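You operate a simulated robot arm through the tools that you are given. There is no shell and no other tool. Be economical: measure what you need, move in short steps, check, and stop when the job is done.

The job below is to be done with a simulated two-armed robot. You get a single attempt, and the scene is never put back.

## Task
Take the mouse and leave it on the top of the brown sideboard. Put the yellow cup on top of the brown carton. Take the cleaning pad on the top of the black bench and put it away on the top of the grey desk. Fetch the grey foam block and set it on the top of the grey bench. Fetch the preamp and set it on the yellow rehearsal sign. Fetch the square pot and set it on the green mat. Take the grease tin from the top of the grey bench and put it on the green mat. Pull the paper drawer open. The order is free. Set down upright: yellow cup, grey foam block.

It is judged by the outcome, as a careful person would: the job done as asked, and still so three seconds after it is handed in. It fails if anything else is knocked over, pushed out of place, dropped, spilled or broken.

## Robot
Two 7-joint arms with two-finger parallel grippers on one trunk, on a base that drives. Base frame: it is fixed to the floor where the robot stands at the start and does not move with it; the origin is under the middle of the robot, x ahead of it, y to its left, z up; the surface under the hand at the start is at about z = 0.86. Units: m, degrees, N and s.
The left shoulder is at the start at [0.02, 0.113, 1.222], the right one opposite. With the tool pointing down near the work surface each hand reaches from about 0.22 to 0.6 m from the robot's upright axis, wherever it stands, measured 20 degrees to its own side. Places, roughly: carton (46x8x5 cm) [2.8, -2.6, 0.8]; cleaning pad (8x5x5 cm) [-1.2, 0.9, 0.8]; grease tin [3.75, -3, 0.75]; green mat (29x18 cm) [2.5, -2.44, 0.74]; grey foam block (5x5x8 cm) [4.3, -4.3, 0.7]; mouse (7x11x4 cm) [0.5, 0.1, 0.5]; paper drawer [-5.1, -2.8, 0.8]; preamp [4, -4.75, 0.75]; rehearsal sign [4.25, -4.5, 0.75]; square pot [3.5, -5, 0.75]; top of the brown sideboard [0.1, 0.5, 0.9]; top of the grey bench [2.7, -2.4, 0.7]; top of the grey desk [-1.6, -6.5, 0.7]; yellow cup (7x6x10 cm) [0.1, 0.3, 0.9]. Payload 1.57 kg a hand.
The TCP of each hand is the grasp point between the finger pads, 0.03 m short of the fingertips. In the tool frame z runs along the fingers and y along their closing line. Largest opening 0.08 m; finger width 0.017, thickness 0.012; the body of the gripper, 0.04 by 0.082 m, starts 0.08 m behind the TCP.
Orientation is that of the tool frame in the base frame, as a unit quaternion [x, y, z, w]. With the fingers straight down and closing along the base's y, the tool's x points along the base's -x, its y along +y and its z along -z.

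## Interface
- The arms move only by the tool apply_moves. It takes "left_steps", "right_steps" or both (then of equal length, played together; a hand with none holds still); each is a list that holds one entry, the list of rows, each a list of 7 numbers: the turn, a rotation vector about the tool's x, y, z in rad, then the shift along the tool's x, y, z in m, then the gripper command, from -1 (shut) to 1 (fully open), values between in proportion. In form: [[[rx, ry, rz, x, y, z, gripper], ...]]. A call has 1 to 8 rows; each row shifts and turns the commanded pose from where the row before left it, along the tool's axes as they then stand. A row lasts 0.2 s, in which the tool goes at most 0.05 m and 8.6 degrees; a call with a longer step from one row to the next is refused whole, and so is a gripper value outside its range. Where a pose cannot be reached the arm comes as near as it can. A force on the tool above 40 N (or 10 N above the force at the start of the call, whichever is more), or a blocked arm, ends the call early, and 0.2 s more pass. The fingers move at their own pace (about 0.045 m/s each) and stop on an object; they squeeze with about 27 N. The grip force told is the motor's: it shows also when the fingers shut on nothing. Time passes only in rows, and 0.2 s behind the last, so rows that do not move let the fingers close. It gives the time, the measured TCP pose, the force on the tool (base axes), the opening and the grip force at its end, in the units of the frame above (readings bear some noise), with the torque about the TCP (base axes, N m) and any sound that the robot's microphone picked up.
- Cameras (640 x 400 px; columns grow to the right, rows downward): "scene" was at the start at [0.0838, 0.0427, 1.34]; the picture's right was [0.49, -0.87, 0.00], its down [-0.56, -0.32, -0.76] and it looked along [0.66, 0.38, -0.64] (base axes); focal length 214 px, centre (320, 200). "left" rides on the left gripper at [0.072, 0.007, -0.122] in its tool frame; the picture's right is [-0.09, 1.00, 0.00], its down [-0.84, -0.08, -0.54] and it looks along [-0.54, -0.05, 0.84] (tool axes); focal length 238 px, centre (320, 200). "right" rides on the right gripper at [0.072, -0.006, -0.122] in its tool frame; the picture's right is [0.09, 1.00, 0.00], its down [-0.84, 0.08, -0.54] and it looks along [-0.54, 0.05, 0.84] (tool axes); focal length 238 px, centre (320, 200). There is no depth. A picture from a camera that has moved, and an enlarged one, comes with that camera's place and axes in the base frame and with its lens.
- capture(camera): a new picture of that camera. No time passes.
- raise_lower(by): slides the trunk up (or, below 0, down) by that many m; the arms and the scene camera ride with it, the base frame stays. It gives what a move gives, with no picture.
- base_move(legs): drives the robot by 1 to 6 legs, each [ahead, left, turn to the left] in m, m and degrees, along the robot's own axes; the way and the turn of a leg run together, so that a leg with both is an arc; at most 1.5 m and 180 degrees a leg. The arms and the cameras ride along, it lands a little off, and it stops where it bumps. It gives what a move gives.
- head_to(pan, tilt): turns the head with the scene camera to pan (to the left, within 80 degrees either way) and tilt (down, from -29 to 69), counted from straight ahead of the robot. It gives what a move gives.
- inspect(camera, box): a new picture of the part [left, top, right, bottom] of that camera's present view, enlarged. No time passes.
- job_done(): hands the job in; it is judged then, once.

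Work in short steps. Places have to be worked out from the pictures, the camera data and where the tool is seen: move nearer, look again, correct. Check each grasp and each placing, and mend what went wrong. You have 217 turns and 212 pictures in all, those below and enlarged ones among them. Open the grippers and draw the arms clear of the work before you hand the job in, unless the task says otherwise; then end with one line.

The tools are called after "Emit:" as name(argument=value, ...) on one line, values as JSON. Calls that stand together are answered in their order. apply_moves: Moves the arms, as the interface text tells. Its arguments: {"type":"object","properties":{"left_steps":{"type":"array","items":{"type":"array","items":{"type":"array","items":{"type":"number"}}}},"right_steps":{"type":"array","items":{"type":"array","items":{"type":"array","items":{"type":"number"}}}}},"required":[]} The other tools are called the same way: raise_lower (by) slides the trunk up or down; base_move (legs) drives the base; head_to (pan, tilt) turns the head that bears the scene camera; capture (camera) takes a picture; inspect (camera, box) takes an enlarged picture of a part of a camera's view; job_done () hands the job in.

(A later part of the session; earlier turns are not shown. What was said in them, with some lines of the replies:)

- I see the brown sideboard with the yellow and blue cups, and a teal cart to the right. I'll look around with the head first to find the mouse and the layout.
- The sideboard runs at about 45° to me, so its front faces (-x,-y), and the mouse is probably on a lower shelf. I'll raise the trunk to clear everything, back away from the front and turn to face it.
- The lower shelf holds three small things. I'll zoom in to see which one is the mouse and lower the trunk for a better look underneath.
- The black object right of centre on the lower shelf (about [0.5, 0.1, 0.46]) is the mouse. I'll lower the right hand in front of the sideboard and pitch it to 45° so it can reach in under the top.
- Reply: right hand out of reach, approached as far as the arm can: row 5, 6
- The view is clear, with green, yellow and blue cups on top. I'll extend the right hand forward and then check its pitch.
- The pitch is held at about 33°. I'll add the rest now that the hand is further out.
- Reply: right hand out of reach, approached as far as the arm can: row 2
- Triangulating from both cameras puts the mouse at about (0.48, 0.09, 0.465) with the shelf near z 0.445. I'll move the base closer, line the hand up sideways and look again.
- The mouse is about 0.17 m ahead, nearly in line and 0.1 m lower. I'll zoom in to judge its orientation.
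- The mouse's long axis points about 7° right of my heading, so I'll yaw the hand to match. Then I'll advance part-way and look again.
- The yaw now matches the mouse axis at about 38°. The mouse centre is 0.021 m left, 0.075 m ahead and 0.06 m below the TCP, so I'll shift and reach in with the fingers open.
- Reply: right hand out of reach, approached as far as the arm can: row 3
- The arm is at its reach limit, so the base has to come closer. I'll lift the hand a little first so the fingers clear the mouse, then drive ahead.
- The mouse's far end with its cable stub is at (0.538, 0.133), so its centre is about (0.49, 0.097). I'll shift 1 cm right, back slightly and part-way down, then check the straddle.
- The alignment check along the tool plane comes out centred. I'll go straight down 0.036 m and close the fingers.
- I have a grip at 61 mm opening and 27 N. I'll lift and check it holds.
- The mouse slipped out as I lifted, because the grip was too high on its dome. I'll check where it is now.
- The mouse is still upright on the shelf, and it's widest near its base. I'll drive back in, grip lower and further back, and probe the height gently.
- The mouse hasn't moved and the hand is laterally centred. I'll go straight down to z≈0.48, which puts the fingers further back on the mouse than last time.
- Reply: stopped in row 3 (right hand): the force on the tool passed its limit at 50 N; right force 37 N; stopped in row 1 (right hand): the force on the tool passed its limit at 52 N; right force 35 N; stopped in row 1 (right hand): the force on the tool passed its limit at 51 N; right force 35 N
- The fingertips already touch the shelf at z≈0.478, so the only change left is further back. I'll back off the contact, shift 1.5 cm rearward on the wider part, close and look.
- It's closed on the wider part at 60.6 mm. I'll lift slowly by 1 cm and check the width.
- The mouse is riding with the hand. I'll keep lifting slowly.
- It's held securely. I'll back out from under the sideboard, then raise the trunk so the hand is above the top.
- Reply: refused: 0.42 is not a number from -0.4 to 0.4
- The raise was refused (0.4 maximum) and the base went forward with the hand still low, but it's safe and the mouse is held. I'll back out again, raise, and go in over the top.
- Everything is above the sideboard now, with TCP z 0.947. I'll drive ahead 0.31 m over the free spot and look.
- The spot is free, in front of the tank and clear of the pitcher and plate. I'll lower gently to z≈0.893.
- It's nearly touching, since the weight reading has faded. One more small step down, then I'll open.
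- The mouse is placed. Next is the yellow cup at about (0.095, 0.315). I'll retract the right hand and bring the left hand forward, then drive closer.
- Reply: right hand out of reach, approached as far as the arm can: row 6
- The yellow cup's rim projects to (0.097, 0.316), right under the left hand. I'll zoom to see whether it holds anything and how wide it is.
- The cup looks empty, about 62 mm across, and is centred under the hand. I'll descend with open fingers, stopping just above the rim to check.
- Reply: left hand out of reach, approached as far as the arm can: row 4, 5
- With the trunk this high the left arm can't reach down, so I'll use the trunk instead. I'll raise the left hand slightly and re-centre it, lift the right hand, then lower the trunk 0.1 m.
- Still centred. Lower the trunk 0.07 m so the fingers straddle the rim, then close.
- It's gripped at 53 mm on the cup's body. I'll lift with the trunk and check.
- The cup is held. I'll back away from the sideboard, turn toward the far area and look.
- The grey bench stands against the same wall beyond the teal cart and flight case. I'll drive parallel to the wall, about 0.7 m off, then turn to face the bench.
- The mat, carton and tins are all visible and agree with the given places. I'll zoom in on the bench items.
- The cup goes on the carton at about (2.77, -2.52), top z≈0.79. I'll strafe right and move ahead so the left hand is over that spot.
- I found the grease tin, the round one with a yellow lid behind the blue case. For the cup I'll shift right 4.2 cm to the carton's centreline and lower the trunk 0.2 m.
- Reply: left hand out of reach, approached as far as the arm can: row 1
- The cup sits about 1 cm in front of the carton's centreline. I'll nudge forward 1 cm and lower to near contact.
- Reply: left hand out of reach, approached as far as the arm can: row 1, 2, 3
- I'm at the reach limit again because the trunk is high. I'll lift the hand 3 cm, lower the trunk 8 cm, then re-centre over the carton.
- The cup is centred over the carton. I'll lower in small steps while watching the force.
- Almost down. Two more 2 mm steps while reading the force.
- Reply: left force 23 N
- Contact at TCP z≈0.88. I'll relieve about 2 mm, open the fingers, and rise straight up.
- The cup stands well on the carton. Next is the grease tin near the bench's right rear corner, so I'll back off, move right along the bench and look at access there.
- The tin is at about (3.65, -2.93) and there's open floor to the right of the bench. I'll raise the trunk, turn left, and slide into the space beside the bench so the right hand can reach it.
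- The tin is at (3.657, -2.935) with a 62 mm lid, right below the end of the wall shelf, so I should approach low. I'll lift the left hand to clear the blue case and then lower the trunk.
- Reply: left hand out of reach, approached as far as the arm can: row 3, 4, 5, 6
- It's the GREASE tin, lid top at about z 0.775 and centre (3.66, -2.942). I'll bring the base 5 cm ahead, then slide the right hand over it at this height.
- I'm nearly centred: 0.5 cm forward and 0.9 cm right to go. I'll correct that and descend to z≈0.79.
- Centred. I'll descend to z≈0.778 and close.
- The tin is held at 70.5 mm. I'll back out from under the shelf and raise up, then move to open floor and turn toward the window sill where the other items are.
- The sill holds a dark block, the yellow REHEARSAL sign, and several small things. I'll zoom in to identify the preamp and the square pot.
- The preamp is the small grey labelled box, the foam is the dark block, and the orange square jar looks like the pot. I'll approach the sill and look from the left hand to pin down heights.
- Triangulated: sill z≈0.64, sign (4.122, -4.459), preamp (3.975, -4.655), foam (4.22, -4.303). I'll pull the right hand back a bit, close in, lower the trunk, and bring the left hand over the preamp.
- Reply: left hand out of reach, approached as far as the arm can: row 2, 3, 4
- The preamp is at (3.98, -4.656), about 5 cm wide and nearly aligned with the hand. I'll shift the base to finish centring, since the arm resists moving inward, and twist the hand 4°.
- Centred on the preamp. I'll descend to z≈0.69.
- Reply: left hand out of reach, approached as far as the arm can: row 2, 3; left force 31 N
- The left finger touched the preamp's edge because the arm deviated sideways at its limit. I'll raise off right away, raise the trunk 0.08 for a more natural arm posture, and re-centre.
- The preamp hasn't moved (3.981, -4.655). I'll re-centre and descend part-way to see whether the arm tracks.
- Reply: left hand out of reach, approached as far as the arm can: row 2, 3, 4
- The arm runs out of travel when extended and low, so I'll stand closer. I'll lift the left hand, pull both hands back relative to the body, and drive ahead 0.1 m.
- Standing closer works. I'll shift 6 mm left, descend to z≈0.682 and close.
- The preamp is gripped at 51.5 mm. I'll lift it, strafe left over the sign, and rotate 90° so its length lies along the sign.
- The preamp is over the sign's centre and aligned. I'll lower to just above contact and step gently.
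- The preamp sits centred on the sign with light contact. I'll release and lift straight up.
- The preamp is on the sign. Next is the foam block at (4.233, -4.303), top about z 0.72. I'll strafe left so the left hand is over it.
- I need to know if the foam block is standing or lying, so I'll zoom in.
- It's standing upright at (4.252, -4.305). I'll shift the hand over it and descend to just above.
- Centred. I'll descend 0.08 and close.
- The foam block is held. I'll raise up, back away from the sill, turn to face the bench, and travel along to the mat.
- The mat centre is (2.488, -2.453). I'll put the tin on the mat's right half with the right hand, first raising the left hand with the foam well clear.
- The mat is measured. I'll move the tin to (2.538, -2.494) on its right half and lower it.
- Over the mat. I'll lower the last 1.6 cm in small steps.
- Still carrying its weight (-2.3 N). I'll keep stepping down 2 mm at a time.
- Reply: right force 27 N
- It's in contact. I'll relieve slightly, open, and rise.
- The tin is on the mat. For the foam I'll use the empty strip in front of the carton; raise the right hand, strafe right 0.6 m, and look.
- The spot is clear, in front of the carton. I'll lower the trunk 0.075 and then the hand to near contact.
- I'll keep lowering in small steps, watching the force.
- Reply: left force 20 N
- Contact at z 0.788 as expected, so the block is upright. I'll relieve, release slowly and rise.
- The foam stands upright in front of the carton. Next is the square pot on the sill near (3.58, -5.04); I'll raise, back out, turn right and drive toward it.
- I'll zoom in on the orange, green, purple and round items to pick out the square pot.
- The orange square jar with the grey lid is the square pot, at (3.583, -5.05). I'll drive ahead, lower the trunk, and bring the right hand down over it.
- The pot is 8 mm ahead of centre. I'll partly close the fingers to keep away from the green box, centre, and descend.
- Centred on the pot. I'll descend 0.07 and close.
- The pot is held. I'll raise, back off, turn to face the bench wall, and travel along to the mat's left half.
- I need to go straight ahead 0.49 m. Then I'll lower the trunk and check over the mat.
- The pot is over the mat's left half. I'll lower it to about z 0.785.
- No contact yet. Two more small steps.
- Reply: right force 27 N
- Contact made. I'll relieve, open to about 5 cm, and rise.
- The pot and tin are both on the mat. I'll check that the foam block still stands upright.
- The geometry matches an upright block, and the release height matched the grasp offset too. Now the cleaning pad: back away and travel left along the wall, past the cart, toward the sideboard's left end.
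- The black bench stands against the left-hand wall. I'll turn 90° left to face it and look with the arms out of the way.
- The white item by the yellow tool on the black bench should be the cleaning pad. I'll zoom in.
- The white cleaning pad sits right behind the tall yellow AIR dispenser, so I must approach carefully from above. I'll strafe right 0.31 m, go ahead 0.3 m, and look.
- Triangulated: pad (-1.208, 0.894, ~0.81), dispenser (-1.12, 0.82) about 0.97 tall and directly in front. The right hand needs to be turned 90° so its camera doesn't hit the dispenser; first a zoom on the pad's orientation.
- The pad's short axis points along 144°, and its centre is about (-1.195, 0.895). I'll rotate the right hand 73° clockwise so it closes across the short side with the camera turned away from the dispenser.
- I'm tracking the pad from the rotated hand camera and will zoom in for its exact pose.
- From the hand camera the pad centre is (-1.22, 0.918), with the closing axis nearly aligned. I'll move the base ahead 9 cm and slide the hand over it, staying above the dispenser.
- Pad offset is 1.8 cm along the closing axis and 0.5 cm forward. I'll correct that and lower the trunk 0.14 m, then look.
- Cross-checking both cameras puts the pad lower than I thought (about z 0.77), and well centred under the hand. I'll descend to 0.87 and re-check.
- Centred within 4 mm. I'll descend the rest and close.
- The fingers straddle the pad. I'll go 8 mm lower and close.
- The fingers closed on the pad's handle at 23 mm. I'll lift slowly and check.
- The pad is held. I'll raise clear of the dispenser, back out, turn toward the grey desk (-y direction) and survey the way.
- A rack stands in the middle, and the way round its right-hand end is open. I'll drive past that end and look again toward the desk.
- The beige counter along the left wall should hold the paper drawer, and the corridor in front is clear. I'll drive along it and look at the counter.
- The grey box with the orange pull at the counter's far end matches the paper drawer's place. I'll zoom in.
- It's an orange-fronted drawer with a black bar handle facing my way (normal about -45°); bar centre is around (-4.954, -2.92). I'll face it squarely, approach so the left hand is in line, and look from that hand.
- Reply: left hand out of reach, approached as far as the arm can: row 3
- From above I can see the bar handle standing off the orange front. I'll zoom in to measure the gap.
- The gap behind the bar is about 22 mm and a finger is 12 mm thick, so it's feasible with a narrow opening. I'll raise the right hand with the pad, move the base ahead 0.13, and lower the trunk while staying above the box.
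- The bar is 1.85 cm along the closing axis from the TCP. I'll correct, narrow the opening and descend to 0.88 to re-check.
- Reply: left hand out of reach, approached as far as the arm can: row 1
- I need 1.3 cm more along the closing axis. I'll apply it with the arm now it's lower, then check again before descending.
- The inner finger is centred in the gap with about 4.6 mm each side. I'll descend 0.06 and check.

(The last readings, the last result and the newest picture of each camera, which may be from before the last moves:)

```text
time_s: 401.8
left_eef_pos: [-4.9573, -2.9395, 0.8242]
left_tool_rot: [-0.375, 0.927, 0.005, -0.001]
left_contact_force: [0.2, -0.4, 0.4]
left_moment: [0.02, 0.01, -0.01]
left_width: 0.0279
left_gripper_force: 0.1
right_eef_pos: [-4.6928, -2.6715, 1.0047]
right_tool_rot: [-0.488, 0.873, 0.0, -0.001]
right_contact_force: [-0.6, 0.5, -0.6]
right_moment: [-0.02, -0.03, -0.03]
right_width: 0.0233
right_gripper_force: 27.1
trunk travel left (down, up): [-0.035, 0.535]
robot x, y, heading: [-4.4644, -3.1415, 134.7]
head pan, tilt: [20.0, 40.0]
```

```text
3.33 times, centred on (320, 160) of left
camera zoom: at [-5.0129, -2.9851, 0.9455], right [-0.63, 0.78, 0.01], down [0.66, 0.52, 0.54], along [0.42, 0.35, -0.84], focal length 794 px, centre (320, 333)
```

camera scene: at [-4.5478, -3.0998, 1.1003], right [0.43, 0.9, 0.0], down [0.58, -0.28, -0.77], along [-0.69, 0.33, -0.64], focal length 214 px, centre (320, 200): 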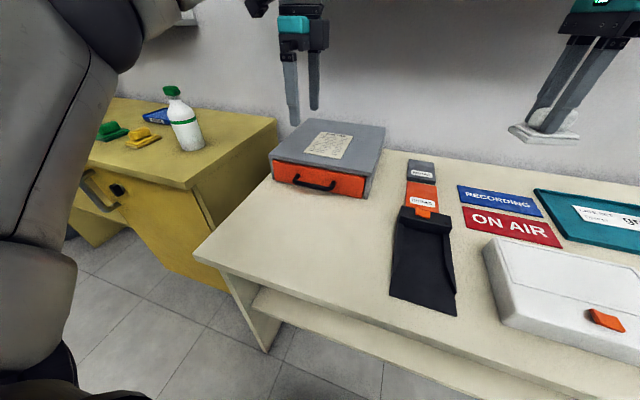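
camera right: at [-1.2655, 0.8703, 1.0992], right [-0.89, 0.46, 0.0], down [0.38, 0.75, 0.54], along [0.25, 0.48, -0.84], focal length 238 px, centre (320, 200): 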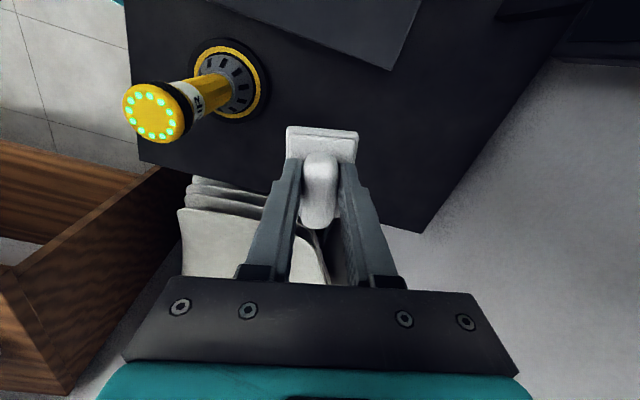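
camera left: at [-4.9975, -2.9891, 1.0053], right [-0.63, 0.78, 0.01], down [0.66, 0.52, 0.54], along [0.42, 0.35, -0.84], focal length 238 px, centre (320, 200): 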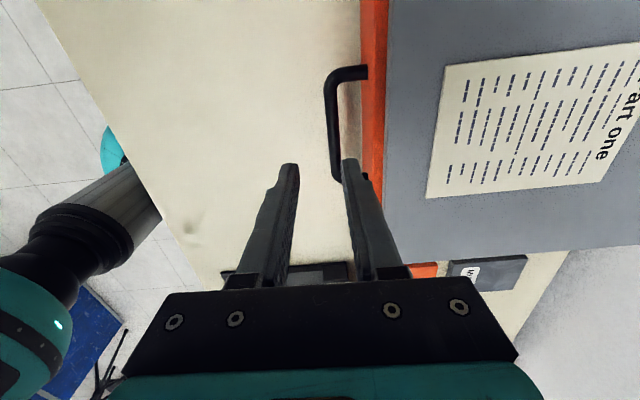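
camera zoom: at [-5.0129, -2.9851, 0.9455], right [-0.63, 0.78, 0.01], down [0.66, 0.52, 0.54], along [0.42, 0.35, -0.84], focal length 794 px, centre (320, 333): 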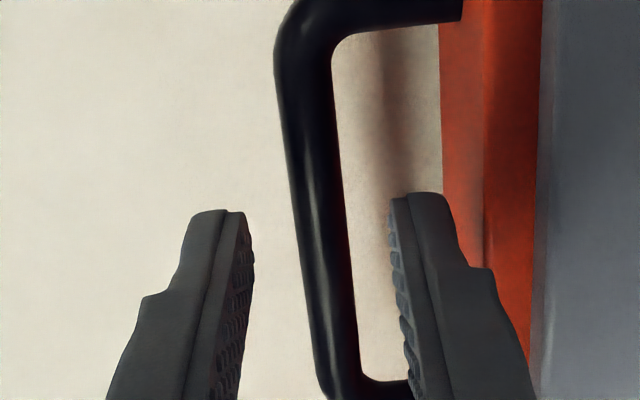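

The bar is squarely between the fingers. I'll descend 3.5 cm more and close.

Emit:
apply_moves(left_steps=[[[0, 0, 0, 0, 0, 0.018, -0.3], [0, 0, 0, 0, 0, 0.017, -0.3], [0, 0, 0, 0, 0, 0, -1], [0, 0, 0, 0, 0, 0, -1], [0, 0, 0, 0, 0, 0, -1]]])

Emit:
inspect(camera="scene", box=[240, 110, 400, 230])

```text
time_s: 403.0
left_eef_pos: [-4.9567, -2.9405, 0.7892]
left_tool_rot: [-0.375, 0.927, 0.003, -0.001]
left_contact_force: [3.5, -3.1, -2.1]
left_moment: [-0.2, 0.13, 0.49]
left_width: 0.0121
left_gripper_force: 29.0
right_eef_pos: [-4.6925, -2.6724, 1.0048]
right_tool_rot: [-0.488, 0.873, 0.001, -0.001]
right_contact_force: [0.8, 0.2, -1.2]
right_moment: [0.02, 0.01, -0.03]
right_width: 0.0226
right_gripper_force: 26.6
trunk travel left (down, up): [-0.035, 0.535]
robot x, y, heading: [-4.4625, -3.1438, 134.8]
head pan, tilt: [20.0, 40.0]
```

```text
3.33 times, centred on (320, 170) of scene
camera zoom: at [-4.5475, -3.1, 1.1002], right [0.43, 0.9, 0.0], down [0.58, -0.28, -0.77], along [-0.69, 0.33, -0.64], focal length 715 px, centre (320, 300)
```

zoom: 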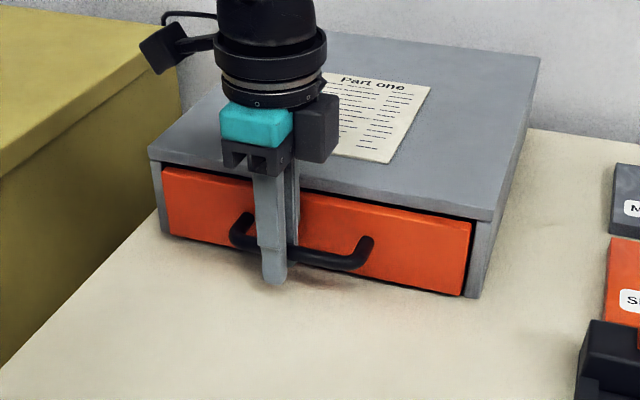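

The bar is gripped. I'll pull straight back slowly toward me and watch the force.

Emit:
apply_moves(left_steps=[[[0, 0, 0, 0, -0.015, 0, -1], [0, 0, 0, 0, -0.02, 0, -1], [0, 0, 0, 0, -0.02, 0, -1], [0, 0, 0, 0, -0.02, 0, -1]]])

Emit:
capture(camera="scene")

```text
time_s: 404.0
left_eef_pos: [-4.9046, -2.9933, 0.7888]
left_tool_rot: [-0.374, 0.928, 0.005, -0.001]
left_contact_force: [4.7, 2.9, -0.1]
left_moment: [0.08, -0.06, 0.43]
left_width: 0.0114
left_gripper_force: 29.1
right_eef_pos: [-4.6926, -2.6719, 1.0044]
right_tool_rot: [-0.488, 0.873, 0.0, -0.001]
right_contact_force: [-0.5, -0.6, -0.7]
right_moment: [-0.03, 0.0, 0.0]
right_width: 0.023
right_gripper_force: 26.9
trunk travel left (down, up): [-0.035, 0.535]
robot x, y, heading: [-4.4651, -3.1457, 134.8]
head pan, tilt: [20.0, 40.0]
```

```text
60 pictures are left
camera scene: at [-4.5474, -3.0994, 1.1003], right [0.43, 0.9, 0.0], down [0.58, -0.28, -0.77], along [-0.69, 0.33, -0.64], focal length 214 px, centre (320, 200)
```

scene: 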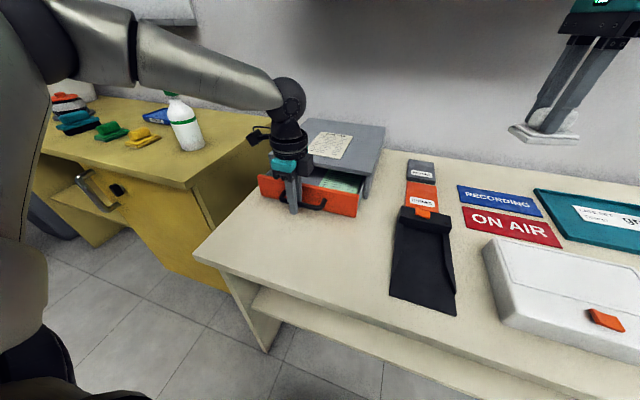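

The drawer is sliding out and the box stays put. I'll pull another 6 cm.

Emit:
apply_moves(left_steps=[[[0, 0, 0, 0, -0.02, 0, -1], [0, 0, 0, 0, -0.02, 0, -1], [0, 0, 0, 0, -0.02, 0, -1]]])

Emit:
capture(camera="scene")

```text
time_s: 404.8
left_eef_pos: [-4.862, -3.0354, 0.789]
left_tool_rot: [-0.375, 0.927, 0.008, -0.001]
left_contact_force: [10.0, 8.9, 16.8]
left_moment: [0.3, -0.3, 0.46]
left_width: 0.0117
left_gripper_force: 29.2
right_eef_pos: [-4.6908, -2.671, 1.0058]
right_tool_rot: [-0.487, 0.873, 0.0, -0.001]
right_contact_force: [-0.3, 0.3, 0.0]
right_moment: [-0.01, -0.04, -0.05]
right_width: 0.0231
right_gripper_force: 26.7
trunk travel left (down, up): [-0.035, 0.535]
robot x, y, heading: [-4.4632, -3.1439, 134.7]
head pan, tilt: [20.0, 40.0]
```

```text
59 pictures are left
camera scene: at [-4.5462, -3.0992, 1.1005], right [0.43, 0.9, 0.0], down [0.58, -0.28, -0.77], along [-0.69, 0.33, -0.64], focal length 214 px, centre (320, 200)
```

scene: 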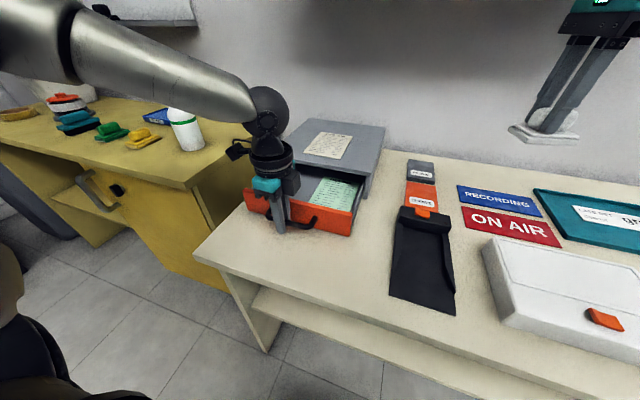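

It's open about 13 cm. I'll try 2 cm more to see whether it's near its stop.

Emit:
apply_moves(left_steps=[[[0, 0, 0, 0, -0.01, 0, -1], [0, 0, 0, 0, -0.01, 0, -1]]])

Emit:
inspect(camera="scene", box=[220, 100, 420, 240])

```text
time_s: 405.4
left_eef_pos: [-4.8483, -3.0496, 0.789]
left_tool_rot: [-0.376, 0.927, 0.007, 0.0]
left_contact_force: [12.0, 12.7, 16.5]
left_moment: [0.09, -0.06, 0.5]
left_width: 0.0117
left_gripper_force: 28.9
right_eef_pos: [-4.69, -2.6714, 1.0049]
right_tool_rot: [-0.488, 0.873, -0.001, -0.002]
right_contact_force: [-0.4, -0.6, -1.0]
right_moment: [0.0, 0.04, 0.01]
right_width: 0.023
right_gripper_force: 27.4
trunk travel left (down, up): [-0.035, 0.535]
robot x, y, heading: [-4.4636, -3.1446, 134.4]
head pan, tilt: [20.0, 40.0]
```

```text
2.86 times, centred on (320, 170) of scene
camera zoom: at [-4.546, -3.0989, 1.1004], right [0.43, 0.9, 0.0], down [0.58, -0.28, -0.77], along [-0.69, 0.33, -0.64], focal length 613 px, centre (320, 286)
```

zoom: 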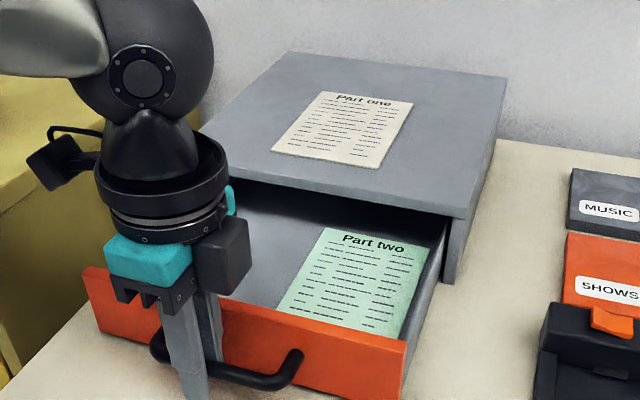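

The drawer is clearly open at about 15 cm. I'll release the bar gently and lift straight out.

Emit:
apply_moves(left_steps=[[[0, 0, 0, 0, 0.002, 0, -0.6], [0, 0, 0, 0, 0, 0, -0.35], [0, 0, 0, 0, 0, 0, -0.35], [0, 0, 0, 0, 0, -0.03, -0.35], [0, 0, 0, 0, 0, -0.04, -0.35], [0, 0, 0, 0, 0, -0.045, -0.35], [0, 0, 0, 0, 0, -0.045, -0.35]]])

Emit:
capture(camera="scene")

```text
time_s: 407.0
left_eef_pos: [-4.8501, -3.0498, 0.9492]
left_tool_rot: [-0.375, 0.927, 0.004, 0.0]
left_contact_force: [0.2, -0.5, 0.8]
left_moment: [0.02, -0.01, 0.02]
left_width: 0.0262
left_gripper_force: 0.1
right_eef_pos: [-4.6922, -2.6704, 1.0047]
right_tool_rot: [-0.488, 0.873, 0.0, -0.002]
right_contact_force: [-0.7, -0.8, -0.9]
right_moment: [0.01, -0.01, -0.01]
right_width: 0.0233
right_gripper_force: 26.9
trunk travel left (down, up): [-0.035, 0.535]
robot x, y, heading: [-4.4631, -3.1454, 134.4]
head pan, tilt: [20.0, 40.0]
```

```text
57 pictures are left
camera scene: at [-4.5477, -3.0997, 1.1002], right [0.43, 0.9, 0.0], down [0.58, -0.28, -0.77], along [-0.69, 0.33, -0.64], focal length 214 px, centre (320, 200)
```

scene: 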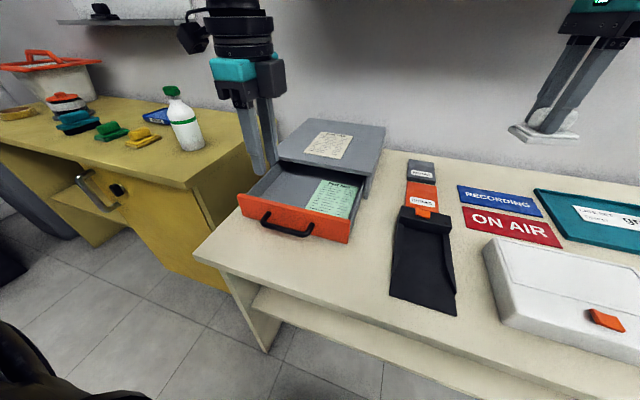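

The drawer stays open. Now to deliver the pad: raise, back off, turn around toward the grey desk and look.

Emit:
raise_lower(by=0.3)

Emit:
base_move(legs=[[-0.4, 0, 0], [0, 0, 130]])

Emit:
head_to(pan=10, tilt=20)

Emit:
capture(camera="scene")

Emit:
head_to(pan=55, tilt=20)

Emit:
capture(camera="scene")

```text
time_s: 410.0
left_eef_pos: [-4.8493, -3.0501, 1.2472]
left_tool_rot: [-0.376, 0.927, 0.004, -0.001]
left_contact_force: [-0.6, -0.4, 0.0]
left_moment: [-0.01, 0.0, -0.02]
left_width: 0.026
left_gripper_force: 0.1
right_eef_pos: [-4.6935, -2.6726, 1.3049]
right_tool_rot: [-0.488, 0.873, 0.0, -0.001]
right_contact_force: [0.0, -0.4, -0.9]
right_moment: [-0.03, 0.02, 0.01]
right_width: 0.0233
right_gripper_force: 27.0
trunk travel left (down, up): [-0.335, 0.235]
robot x, y, heading: [-4.4639, -3.1437, 134.4]
head pan, tilt: [20.0, 40.0]
```

```text
time_s: 417.9
left_eef_pos: [-4.0168, -3.7904, 1.2482]
left_tool_rot: [0.998, -0.065, -0.001, 0.005]
left_contact_force: [-0.5, 0.4, -0.3]
left_moment: [0.03, -0.01, -0.04]
left_width: 0.0259
left_gripper_force: 0.0
right_eef_pos: [-4.4091, -3.9016, 1.3059]
right_tool_rot: [0.998, 0.061, 0.001, 0.001]
right_contact_force: [0.5, -0.8, -0.5]
right_moment: [-0.03, -0.01, 0.0]
right_width: 0.0229
right_gripper_force: 26.9
trunk travel left (down, up): [-0.335, 0.235]
robot x, y, heading: [-4.1807, -3.4325, -96.8]
head pan, tilt: [20.0, 40.0]
```

```text
time_s: 418.7
left_eef_pos: [-4.015, -3.7917, 1.2493]
left_tool_rot: [0.998, -0.065, -0.002, 0.004]
left_contact_force: [0.2, -1.0, 0.3]
left_moment: [0.0, 0.0, 0.0]
left_width: 0.0262
left_gripper_force: 0.2
right_eef_pos: [-4.411, -3.9019, 1.3064]
right_tool_rot: [0.998, 0.061, 0.001, 0.0]
right_contact_force: [-0.1, -0.8, -0.3]
right_moment: [0.0, 0.02, 0.03]
right_width: 0.0232
right_gripper_force: 26.5
trunk travel left (down, up): [-0.335, 0.235]
robot x, y, heading: [-4.1832, -3.4298, -96.8]
head pan, tilt: [10.0, 20.0]
```

```text
56 pictures are left
camera scene: at [-4.179, -3.5314, 1.4316], right [-1.0, -0.05, 0.0], down [-0.02, 0.34, -0.94], along [0.05, -0.94, -0.34], focal length 214 px, centre (320, 200)
```

scene: 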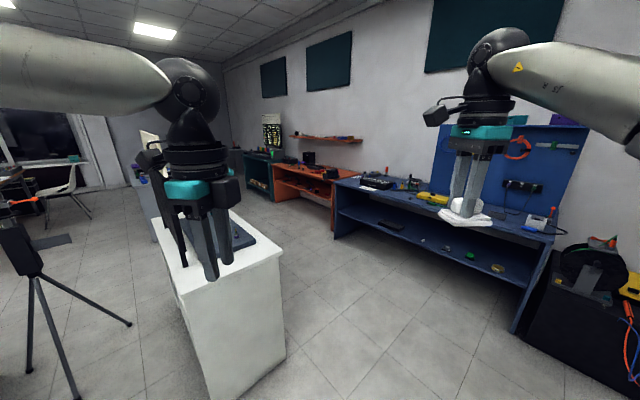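

```text
time_s: 419.8
left_eef_pos: [-4.0164, -3.791, 1.2484]
left_tool_rot: [0.998, -0.064, -0.001, 0.004]
left_contact_force: [-0.2, -0.3, 0.6]
left_moment: [-0.02, 0.0, 0.03]
left_width: 0.0261
left_gripper_force: 0.1
right_eef_pos: [-4.4101, -3.9012, 1.3058]
right_tool_rot: [0.998, 0.061, 0.001, 0.001]
right_contact_force: [0.4, -0.4, -0.4]
right_moment: [0.02, -0.01, 0.02]
right_width: 0.0232
right_gripper_force: 26.7
trunk travel left (down, up): [-0.335, 0.235]
robot x, y, heading: [-4.1841, -3.4303, -97.0]
head pan, tilt: [55.0, 20.0]
```

```text
55 pictures are left
camera scene: at [-4.1148, -3.5006, 1.4316], right [-0.67, -0.74, 0.0], down [-0.25, 0.23, -0.94], along [0.7, -0.63, -0.34], focal length 214 px, centre (320, 200)
```

scene: 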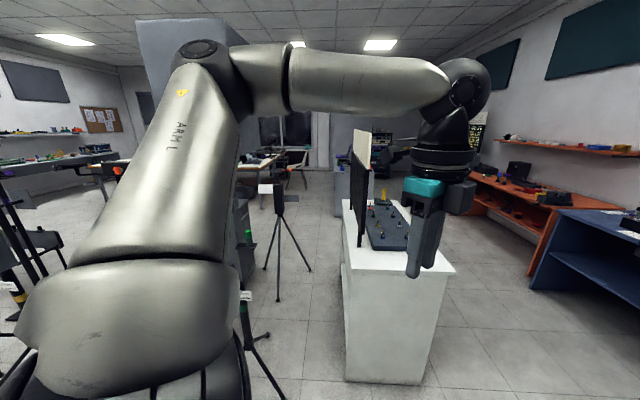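

The grey desk is behind the white island, and the wide aisle is on the island's right, before the blue bench. I'll turn parallel to the island, strafe right into the aisle, advance 1.5 m and look.

Emit:
base_move(legs=[[0, 0, 51.5], [0, -1.2, 0], [1.5, 0, 0]])

Emit:
head_to(pan=20, tilt=22)

Emit:
capture(camera="scene")

```text
time_s: 435.2
left_eef_pos: [-3.5691, -5.4282, 1.2499]
left_tool_rot: [0.925, 0.38, 0.001, 0.005]
left_contact_force: [-0.6, 0.9, -0.1]
left_moment: [-0.01, 0.01, 0.0]
left_width: 0.026
left_gripper_force: 0.0
right_eef_pos: [-3.7232, -5.8072, 1.3046]
right_tool_rot: [0.871, 0.491, 0.0, -0.001]
right_contact_force: [-0.4, -0.1, -0.1]
right_moment: [0.01, 0.0, -0.02]
right_width: 0.023
right_gripper_force: 26.6
trunk travel left (down, up): [-0.335, 0.235]
robot x, y, heading: [-3.9542, -5.3366, -45.0]
head pan, tilt: [55.0, 20.0]
```

```text
time_s: 436.3
left_eef_pos: [-3.569, -5.4282, 1.249]
left_tool_rot: [0.926, 0.379, 0.0, 0.004]
left_contact_force: [-0.3, -0.1, 0.2]
left_moment: [-0.03, 0.01, -0.02]
left_width: 0.0259
left_gripper_force: 0.0
right_eef_pos: [-3.7228, -5.8078, 1.3057]
right_tool_rot: [0.871, 0.492, 0.001, 0.001]
right_contact_force: [0.3, -0.2, -0.5]
right_moment: [0.0, 0.03, 0.0]
right_width: 0.0231
right_gripper_force: 27.2
trunk travel left (down, up): [-0.335, 0.235]
robot x, y, heading: [-3.9552, -5.3383, -45.0]
head pan, tilt: [20.0, 22.0]
```

```text
54 pictures are left
camera scene: at [-3.8649, -5.3828, 1.4284], right [-0.42, -0.91, 0.0], down [-0.34, 0.16, -0.93], along [0.84, -0.39, -0.37], focal length 214 px, centre (320, 200)
```

scene: 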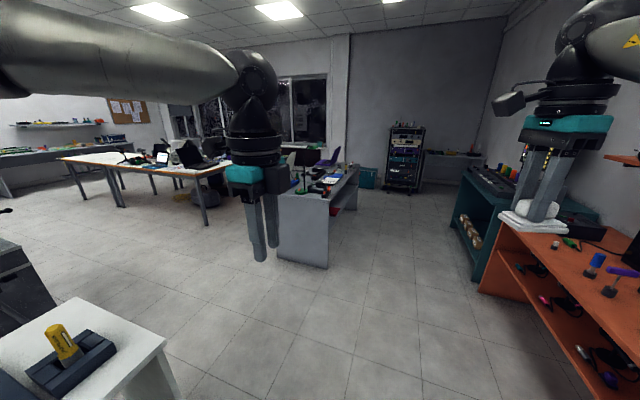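

The grey desk's near end is at s≈-2.76 just past the island. I'll go ahead 1.05 m, then strafe left 0.98 m to line the right hand up with its top, and look.

Emit:
base_move(legs=[[1.05, 0, 0], [0, 0.98, 0]])

Emit:
head_to(pan=0, tilt=35)

Emit:
capture(camera="scene")

```text
time_s: 446.4
left_eef_pos: [-2.1373, -5.4637, 1.2489]
left_tool_rot: [0.925, 0.38, 0.001, 0.005]
left_contact_force: [-0.1, -0.4, 0.4]
left_moment: [0.0, 0.03, -0.01]
left_width: 0.026
left_gripper_force: 0.0
right_eef_pos: [-2.2896, -5.8425, 1.3049]
right_tool_rot: [0.87, 0.494, 0.001, 0.0]
right_contact_force: [-0.5, -0.5, -0.1]
right_moment: [0.0, -0.03, -0.01]
right_width: 0.0231
right_gripper_force: 27.1
trunk travel left (down, up): [-0.335, 0.235]
robot x, y, heading: [-2.526, -5.3729, -44.7]
head pan, tilt: [20.0, 22.0]
```

```text
time_s: 447.2
left_eef_pos: [-2.137, -5.463, 1.2488]
left_tool_rot: [0.925, 0.38, 0.001, 0.004]
left_contact_force: [0.2, -0.1, 0.0]
left_moment: [-0.01, 0.02, 0.02]
left_width: 0.0261
left_gripper_force: 0.1
right_eef_pos: [-2.2906, -5.8433, 1.3059]
right_tool_rot: [0.87, 0.493, 0.001, 0.0]
right_contact_force: [0.3, 0.0, -1.2]
right_moment: [-0.03, 0.03, -0.02]
right_width: 0.0231
right_gripper_force: 27.1
trunk travel left (down, up): [-0.335, 0.235]
robot x, y, heading: [-2.5295, -5.372, -44.7]
head pan, tilt: [0.0, 35.0]
```

```text
53 pictures are left
camera scene: at [-2.4551, -5.4421, 1.4078], right [-0.7, -0.71, 0.0], down [-0.41, 0.4, -0.82], along [0.58, -0.58, -0.57], focal length 214 px, centre (320, 200)
```

scene: 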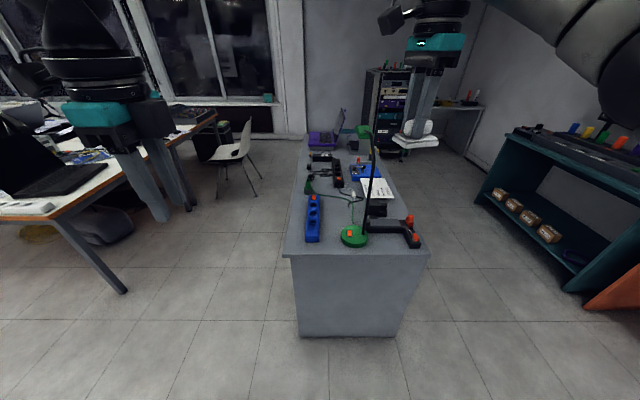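

I'm facing the desk's end. I'll zoom in to find a free spot on its top.

Emit:
inspect(camera="scene", box=[270, 120, 450, 270])

```text
2.67 times, centred on (360, 195) of scene
camera zoom: at [-2.4551, -5.4421, 1.4078], right [-0.7, -0.71, 0.0], down [-0.41, 0.4, -0.82], along [0.58, -0.58, -0.57], focal length 572 px, centre (213, 213)
```

zoom: 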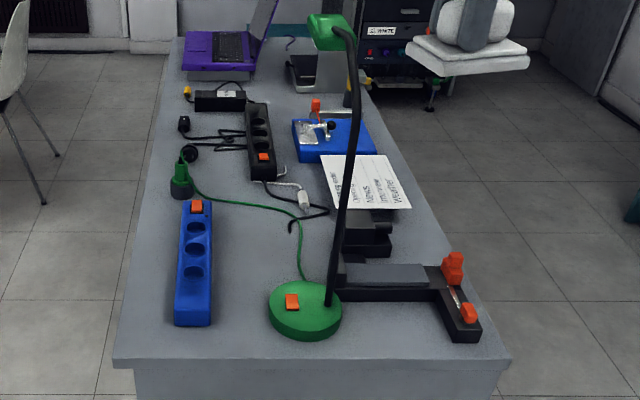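

There's a free gap between the blue power strip and the green lamp base. I'll rotate the right hand back so the pad's length runs along the gap, then position over it.

Emit:
apply_moves(right_steps=[[[0, 0, -0.148, 0, 0, 0, -1], [0, 0, -0.148, 0, 0, 0, -1], [0, 0, -0.148, 0, 0, 0, -1], [0, 0, -0.148, 0, 0, 0, -1], [0, 0, -0.148, 0, 0, 0, -1], [0, 0, -0.148, 0, 0, 0, -1], [0, 0, -0.148, 0, 0, 0, -1], [0, 0, -0.148, 0, 0, 0, -1]]])

Emit:
base_move(legs=[[0.24, 0.118, 0]])

Emit:
raise_lower(by=-0.2)

Emit:
capture(camera="right")

Emit:
capture(camera="scene")

```text
time_s: 449.0
left_eef_pos: [-2.1368, -5.4638, 1.249]
left_tool_rot: [0.925, 0.381, 0.001, 0.005]
left_contact_force: [-0.7, 0.4, 0.2]
left_moment: [-0.02, 0.03, 0.0]
left_width: 0.026
left_gripper_force: 0.0
right_eef_pos: [-2.2904, -5.843, 1.3058]
right_tool_rot: [0.446, 0.895, 0.0, 0.0]
right_contact_force: [0.7, -0.1, -0.4]
right_moment: [-0.03, -0.02, 0.03]
right_width: 0.0229
right_gripper_force: 26.5
trunk travel left (down, up): [-0.335, 0.235]
robot x, y, heading: [-2.5245, -5.372, -44.8]
head pan, tilt: [0.0, 35.0]
```

```text
time_s: 450.9
left_eef_pos: [-1.8836, -5.547, 1.2479]
left_tool_rot: [0.924, 0.381, 0.0, 0.004]
left_contact_force: [0.5, 0.1, -0.2]
left_moment: [-0.02, 0.04, -0.01]
left_width: 0.0261
left_gripper_force: 0.2
right_eef_pos: [-2.0366, -5.9278, 1.3058]
right_tool_rot: [0.446, 0.895, 0.0, 0.0]
right_contact_force: [-0.2, -0.8, -0.8]
right_moment: [0.03, -0.02, -0.01]
right_width: 0.0233
right_gripper_force: 26.4
trunk travel left (down, up): [-0.335, 0.235]
robot x, y, heading: [-2.27, -5.4619, -44.4]
head pan, tilt: [0.0, 35.0]
```

```text
time_s: 453.1
left_eef_pos: [-1.8841, -5.5475, 1.049]
left_tool_rot: [0.925, 0.381, 0.001, 0.004]
left_contact_force: [-0.6, -0.3, 0.1]
left_moment: [-0.04, 0.02, 0.03]
left_width: 0.0258
left_gripper_force: 0.1
right_eef_pos: [-2.0374, -5.9284, 1.1059]
right_tool_rot: [0.446, 0.895, 0.0, 0.001]
right_contact_force: [-0.1, 0.0, -0.2]
right_moment: [0.02, 0.0, -0.04]
right_width: 0.0231
right_gripper_force: 27.0
trunk travel left (down, up): [-0.135, 0.435]
robot x, y, heading: [-2.2725, -5.4598, -44.6]
head pan, tilt: [0.0, 35.0]
```

```text
51 pictures are left
camera right: at [-2.0882, -5.8756, 1.2281], right [0.74, 0.67, 0.0], down [0.56, -0.62, 0.54], along [0.37, -0.4, -0.84], focal length 238 px, centre (320, 200)
```

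right: 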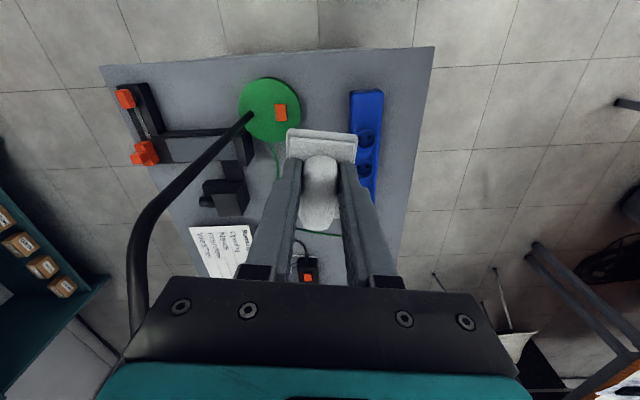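

```text
50 pictures are left
camera scene: at [-2.2025, -5.5267, 1.2079], right [-0.7, -0.71, 0.0], down [-0.41, 0.4, -0.82], along [0.58, -0.58, -0.57], focal length 214 px, centre (320, 200)
```

scene: 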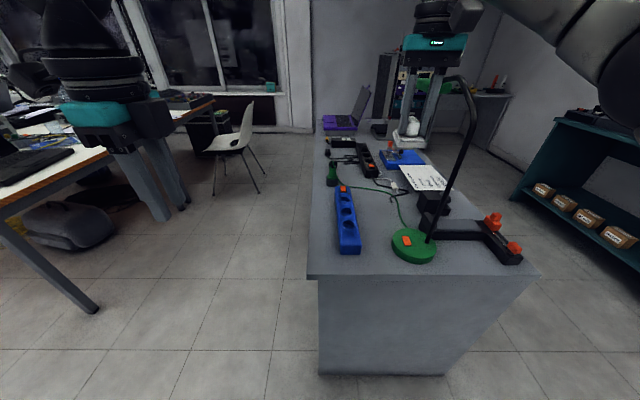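

The lamp's pole and head may be close to the right hand. I'll zoom in before moving further.

Emit:
inspect(camera="scene", box=[370, 0, 550, 150])

```text
2.67 times, centred on (460, 75) of scene
camera zoom: at [-2.2025, -5.5267, 1.2079], right [-0.7, -0.71, 0.0], down [-0.41, 0.4, -0.82], along [0.58, -0.58, -0.57], focal length 572 px, centre (-53, 533)
```

zoom: 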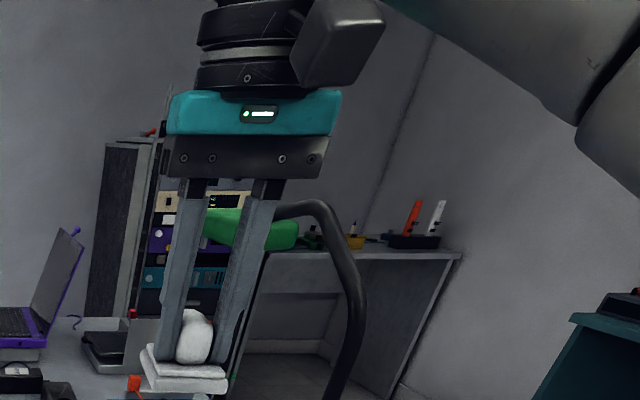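

The green lamp head hangs just behind my fingers, so the middle gap is a bad choice. I'll back off and use the free strip left of the blue power strip (about 8.5 cm wide) instead.

Emit:
base_move(legs=[[-0.15, 0, 0], [0, 0.16, 0], [0.2, 0, 0]])

Emit:
capture(camera="right")

Emit:
capture(camera="scene")

```text
time_s: 456.6
left_eef_pos: [-1.7361, -5.4678, 1.0491]
left_tool_rot: [0.925, 0.381, 0.001, 0.005]
left_contact_force: [-0.7, 0.2, 1.2]
left_moment: [0.04, 0.0, 0.06]
left_width: 0.0259
left_gripper_force: 0.0
right_eef_pos: [-1.889, -5.8481, 1.1057]
right_tool_rot: [0.447, 0.895, 0.0, 0.0]
right_contact_force: [0.2, 0.8, -0.7]
right_moment: [0.03, 0.02, 0.0]
right_width: 0.0234
right_gripper_force: 27.3
trunk travel left (down, up): [-0.135, 0.435]
robot x, y, heading: [-2.1242, -5.3773, -44.6]
head pan, tilt: [0.0, 35.0]
```

```text
48 pictures are left
camera right: at [-1.94, -5.7958, 1.2278], right [0.74, 0.67, 0.0], down [0.56, -0.62, 0.54], along [0.37, -0.4, -0.84], focal length 238 px, centre (320, 200)
```

right: 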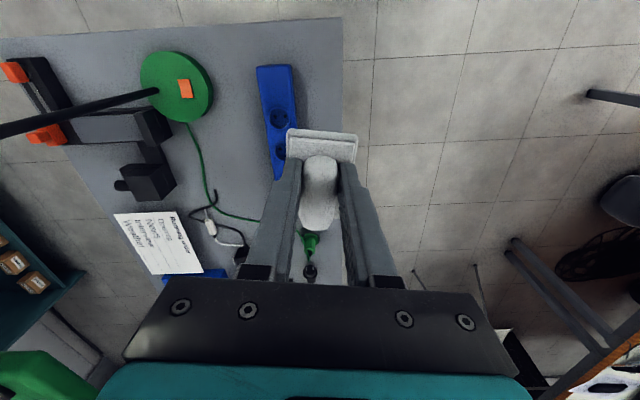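

```text
47 pictures are left
camera scene: at [-2.0543, -5.4469, 1.2077], right [-0.7, -0.71, 0.0], down [-0.41, 0.4, -0.82], along [0.58, -0.58, -0.57], focal length 214 px, centre (320, 200)
```

scene: 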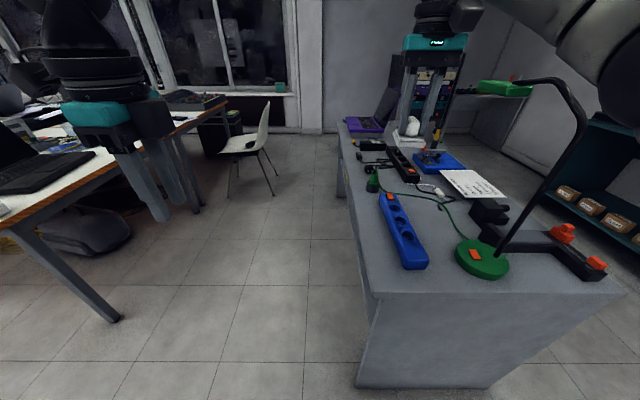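

The hand is now centred over the 8.8 cm free strip, well away from the lamp. I'll square the yaw, lower the trunk, then the arm, and check.

Emit:
raise_lower(by=-0.13)

Emit:
apply_moves(right_steps=[[[0, 0, -0.14, 0, 0, 0, -1], [0, 0, 0, 0, 0, 0.045, -1], [0, 0, 0, 0, 0, 0.045, -1], [0, 0, 0, 0, 0, 0.045, -1]]])

Emit:
capture(camera="right")

Emit:
capture(camera="scene")

```text
time_s: 458.2
left_eef_pos: [-1.7378, -5.4668, 0.919]
left_tool_rot: [0.924, 0.381, 0.001, 0.005]
left_contact_force: [-0.5, -0.8, 0.0]
left_moment: [0.01, 0.01, 0.0]
left_width: 0.0257
left_gripper_force: 0.1
right_eef_pos: [-1.8898, -5.8475, 0.9756]
right_tool_rot: [0.446, 0.895, 0.0, 0.001]
right_contact_force: [-0.1, -0.1, -0.1]
right_moment: [-0.01, 0.0, 0.01]
right_width: 0.0233
right_gripper_force: 26.7
trunk travel left (down, up): [-0.005, 0.565]
robot x, y, heading: [-2.1222, -5.3776, -44.6]
head pan, tilt: [0.0, 35.0]
```

```text
time_s: 459.2
left_eef_pos: [-1.736, -5.4674, 0.9196]
left_tool_rot: [0.925, 0.381, 0.001, 0.004]
left_contact_force: [-0.4, 0.2, 0.1]
left_moment: [-0.03, 0.0, -0.02]
left_width: 0.0261
left_gripper_force: 0.0
right_eef_pos: [-1.8894, -5.8475, 0.8411]
right_tool_rot: [0.382, 0.924, 0.0, 0.001]
right_contact_force: [-1.6, -0.2, -0.2]
right_moment: [0.0, 0.01, 0.02]
right_width: 0.0231
right_gripper_force: 26.9
trunk travel left (down, up): [-0.005, 0.565]
robot x, y, heading: [-2.1232, -5.3759, -44.5]
head pan, tilt: [0.0, 35.0]
```

```text
46 pictures are left
camera right: at [-1.9469, -5.8026, 0.9628], right [0.64, 0.77, 0.0], down [0.65, -0.54, 0.54], along [0.42, -0.35, -0.84], focal length 238 px, centre (320, 200)
```

right: 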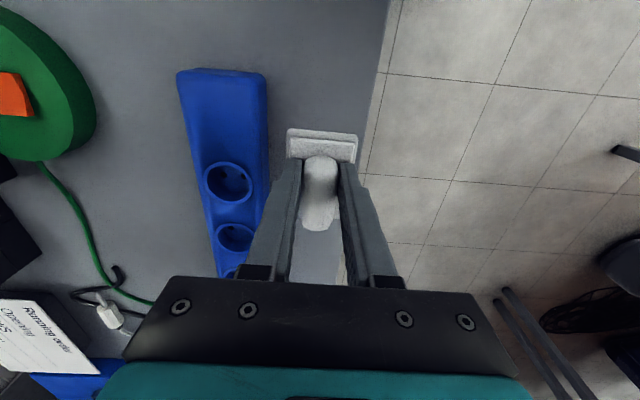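

```text
45 pictures are left
camera scene: at [-2.0546, -5.4466, 1.0778], right [-0.7, -0.71, 0.0], down [-0.41, 0.4, -0.82], along [0.58, -0.58, -0.57], focal length 214 px, centre (320, 200)
```

scene: 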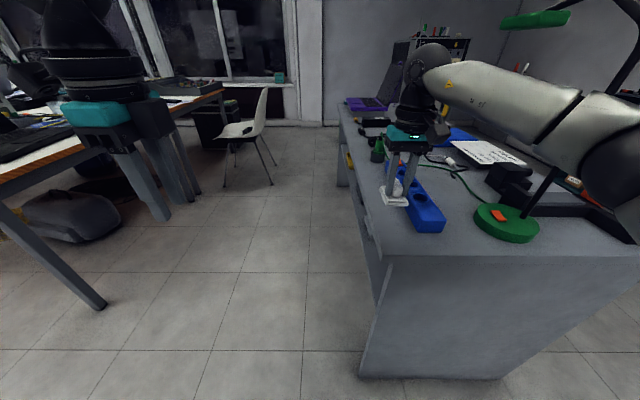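

Clearances are good on both sides. I'll lower to z≈0.785 and then step gently.

Emit:
apply_moves(right_steps=[[[0, 0, 0, 0, 0, 0.035, -1], [0, 0, 0, 0, 0, 0.02, -1]]])

Emit:
apply_moves(right_steps=[[[0, 0, 0, 0, 0, 0.005, -1]]])

Emit:
apply_moves(right_steps=[[[0, 0, 0, 0, 0, 0.005, -1]]])

Emit:
inspect(camera="scene", box=[350, 110, 490, 250])

```text
time_s: 459.8
left_eef_pos: [-1.737, -5.4677, 0.9195]
left_tool_rot: [0.925, 0.381, 0.0, 0.005]
left_contact_force: [0.4, 0.0, 0.3]
left_moment: [-0.01, 0.0, 0.0]
left_width: 0.026
left_gripper_force: 0.1
right_eef_pos: [-1.8897, -5.8477, 0.7859]
right_tool_rot: [0.383, 0.924, 0.0, 0.001]
right_contact_force: [-0.3, 0.8, 0.9]
right_moment: [-0.04, 0.0, 0.03]
right_width: 0.0234
right_gripper_force: 26.8
trunk travel left (down, up): [-0.005, 0.565]
robot x, y, heading: [-2.1246, -5.3785, -44.3]
head pan, tilt: [0.0, 35.0]
```

```text
time_s: 460.2
left_eef_pos: [-1.7375, -5.4657, 0.9195]
left_tool_rot: [0.924, 0.381, 0.001, 0.005]
left_contact_force: [0.5, 0.1, -0.7]
left_moment: [0.0, 0.02, 0.02]
left_width: 0.026
left_gripper_force: 0.0
right_eef_pos: [-1.8905, -5.8473, 0.7854]
right_tool_rot: [0.383, 0.924, 0.0, 0.005]
right_contact_force: [-2.9, -0.5, 27.0]
right_moment: [0.09, 0.53, 0.01]
right_width: 0.0232
right_gripper_force: 26.8
trunk travel left (down, up): [-0.005, 0.565]
robot x, y, heading: [-2.1262, -5.3766, -44.7]
head pan, tilt: [0.0, 35.0]
```

```text
time_s: 460.6
left_eef_pos: [-1.7369, -5.467, 0.9195]
left_tool_rot: [0.925, 0.38, 0.001, 0.005]
left_contact_force: [0.9, -0.3, 0.3]
left_moment: [0.01, -0.02, 0.01]
left_width: 0.0258
left_gripper_force: 0.0
right_eef_pos: [-1.8884, -5.8484, 0.7866]
right_tool_rot: [0.382, 0.924, -0.001, 0.008]
right_contact_force: [-2.6, 0.5, 9.7]
right_moment: [0.14, 0.35, 0.01]
right_width: 0.0229
right_gripper_force: 26.8
trunk travel left (down, up): [-0.005, 0.565]
robot x, y, heading: [-2.1253, -5.3808, -44.7]
head pan, tilt: [0.0, 35.0]
stopped in row 1 (right hand): the force on the tool passed its limit at 42 N (the readings are from after the stop); the commanded pose is now the measured one
```

```text
2.86 times, centred on (420, 180) of scene
camera zoom: at [-2.0552, -5.4458, 1.0777], right [-0.7, -0.71, 0.0], down [-0.41, 0.4, -0.82], along [0.58, -0.58, -0.57], focal length 613 px, centre (34, 257)
```

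zoom: 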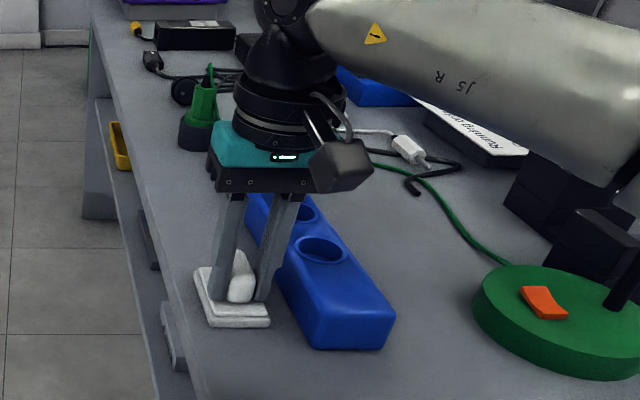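

The pad rests on the desk beside the power strip. I'll relieve, open to 4 cm, and lift straight up.

Emit:
apply_moves(right_steps=[[[0, 0, 0, 0, 0, -0.001, -1], [0, 0, 0, 0, 0, 0, 0], [0, 0, 0, 0, 0, 0, 0], [0, 0, 0, 0, 0, -0.03, 0], [0, 0, 0, 0, 0, -0.045, 0], [0, 0, 0, 0, 0, -0.045, 0], [0, 0, 0, 0, 0, -0.045, 0]]])

Emit:
capture(camera="scene")

Emit:
inspect(camera="right", box=[220, 50, 420, 200])

```text
time_s: 462.2
left_eef_pos: [-1.7361, -5.4675, 0.9193]
left_tool_rot: [0.925, 0.381, 0.001, 0.004]
left_contact_force: [0.1, 1.0, -0.6]
left_moment: [-0.03, 0.01, 0.0]
left_width: 0.0262
left_gripper_force: 0.0
right_eef_pos: [-1.8903, -5.8474, 0.9515]
right_tool_rot: [0.383, 0.924, 0.001, 0.005]
right_contact_force: [-0.2, -0.2, 0.0]
right_moment: [0.0, 0.02, -0.01]
right_width: 0.0399
right_gripper_force: 0.0
trunk travel left (down, up): [-0.005, 0.565]
robot x, y, heading: [-2.1233, -5.3776, -44.8]
head pan, tilt: [0.0, 35.0]
```

```text
43 pictures are left
camera scene: at [-2.0548, -5.4463, 1.0778], right [-0.7, -0.71, 0.0], down [-0.41, 0.4, -0.82], along [0.58, -0.58, -0.57], focal length 214 px, centre (320, 200)
```

scene: 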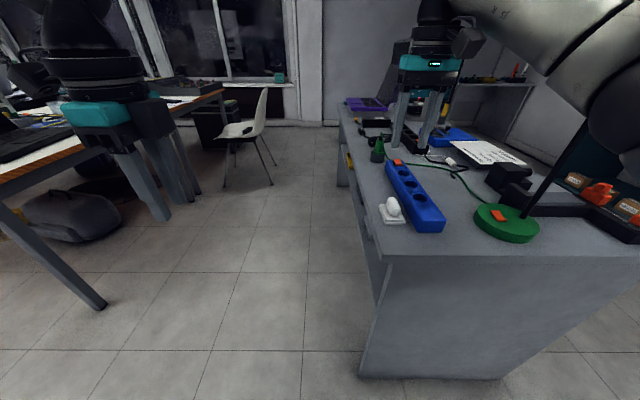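

```text
2.67 times, centred on (320, 125) of right
camera zoom: at [-1.9489, -5.8025, 1.0724], right [0.64, 0.77, 0.0], down [0.64, -0.53, 0.55], along [0.43, -0.35, -0.83], focal length 636 px, centre (320, 400)
```

zoom: 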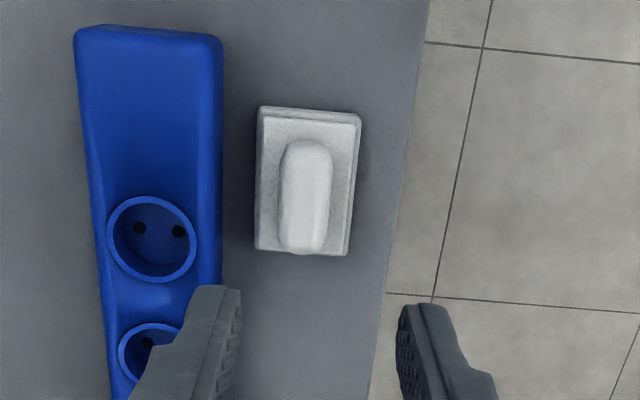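

The pad lies flat on the desk between the strip and the edge. I'll back the robot clear, open both grippers, and take a final look.

Emit:
base_move(legs=[[-0.35, 0, 0]])

Emit:
apply_moves(left_steps=[[[0, 0, 0, 0, 0, 0, 1], [0, 0, 0, 0, 0, 0, 1], [0, 0, 0, 0, 0, 0, 1]]], right_steps=[[[0, 0, 0, 0, 0, 0, 1], [0, 0, 0, 0, 0, 0, 1], [0, 0, 0, 0, 0, 0, 1]]])

Emit:
capture(camera="scene")

```text
time_s: 464.5
left_eef_pos: [-1.9881, -5.2189, 0.9195]
left_tool_rot: [0.925, 0.381, 0.001, 0.005]
left_contact_force: [0.0, -0.3, 0.4]
left_moment: [-0.03, 0.0, -0.04]
left_width: 0.026
left_gripper_force: 0.1
right_eef_pos: [-2.1411, -5.6011, 0.9489]
right_tool_rot: [0.383, 0.924, 0.0, 0.006]
right_contact_force: [0.6, 0.3, -0.6]
right_moment: [-0.01, -0.01, -0.01]
right_width: 0.04
right_gripper_force: 0.0
trunk travel left (down, up): [-0.005, 0.565]
robot x, y, heading: [-2.3745, -5.1291, -44.3]
head pan, tilt: [0.0, 35.0]
```

```text
time_s: 465.3
left_eef_pos: [-1.9887, -5.2185, 0.9182]
left_tool_rot: [0.925, 0.381, 0.001, 0.004]
left_contact_force: [-0.3, 0.4, 0.5]
left_moment: [0.02, 0.0, 0.01]
left_width: 0.08
left_gripper_force: 0.1
right_eef_pos: [-2.14, -5.5998, 0.9487]
right_tool_rot: [0.383, 0.924, 0.0, 0.007]
right_contact_force: [0.8, 0.6, -0.7]
right_moment: [0.02, 0.03, -0.05]
right_width: 0.0801
right_gripper_force: 0.1
trunk travel left (down, up): [-0.005, 0.565]
robot x, y, heading: [-2.3735, -5.1309, -44.8]
head pan, tilt: [0.0, 35.0]
```

```text
41 pictures are left
camera scene: at [-2.3059, -5.1988, 1.0778], right [-0.7, -0.71, 0.0], down [-0.41, 0.4, -0.82], along [0.58, -0.57, -0.57], focal length 214 px, centre (320, 200)
```

scene: 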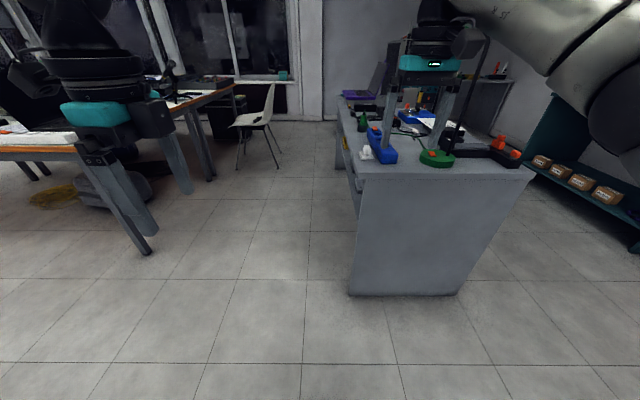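

The pad is in place, the lamp and strip are undisturbed, both grippers are open and the arms are clear. All eight parts are done, so I'm handing in.

Emit:
job_done()

```text
The job is handed in.
```

I finished all eight parts and handed the job in: the mouse, yellow cup, cleaning pad, foam block, preamp, square pot and grease tin are where you asked, and the paper drawer is pulled about 15 cm open. The mouse slipped once as I lifted it and stayed on its shelf. A finger also touched the preamp's edge without moving it.
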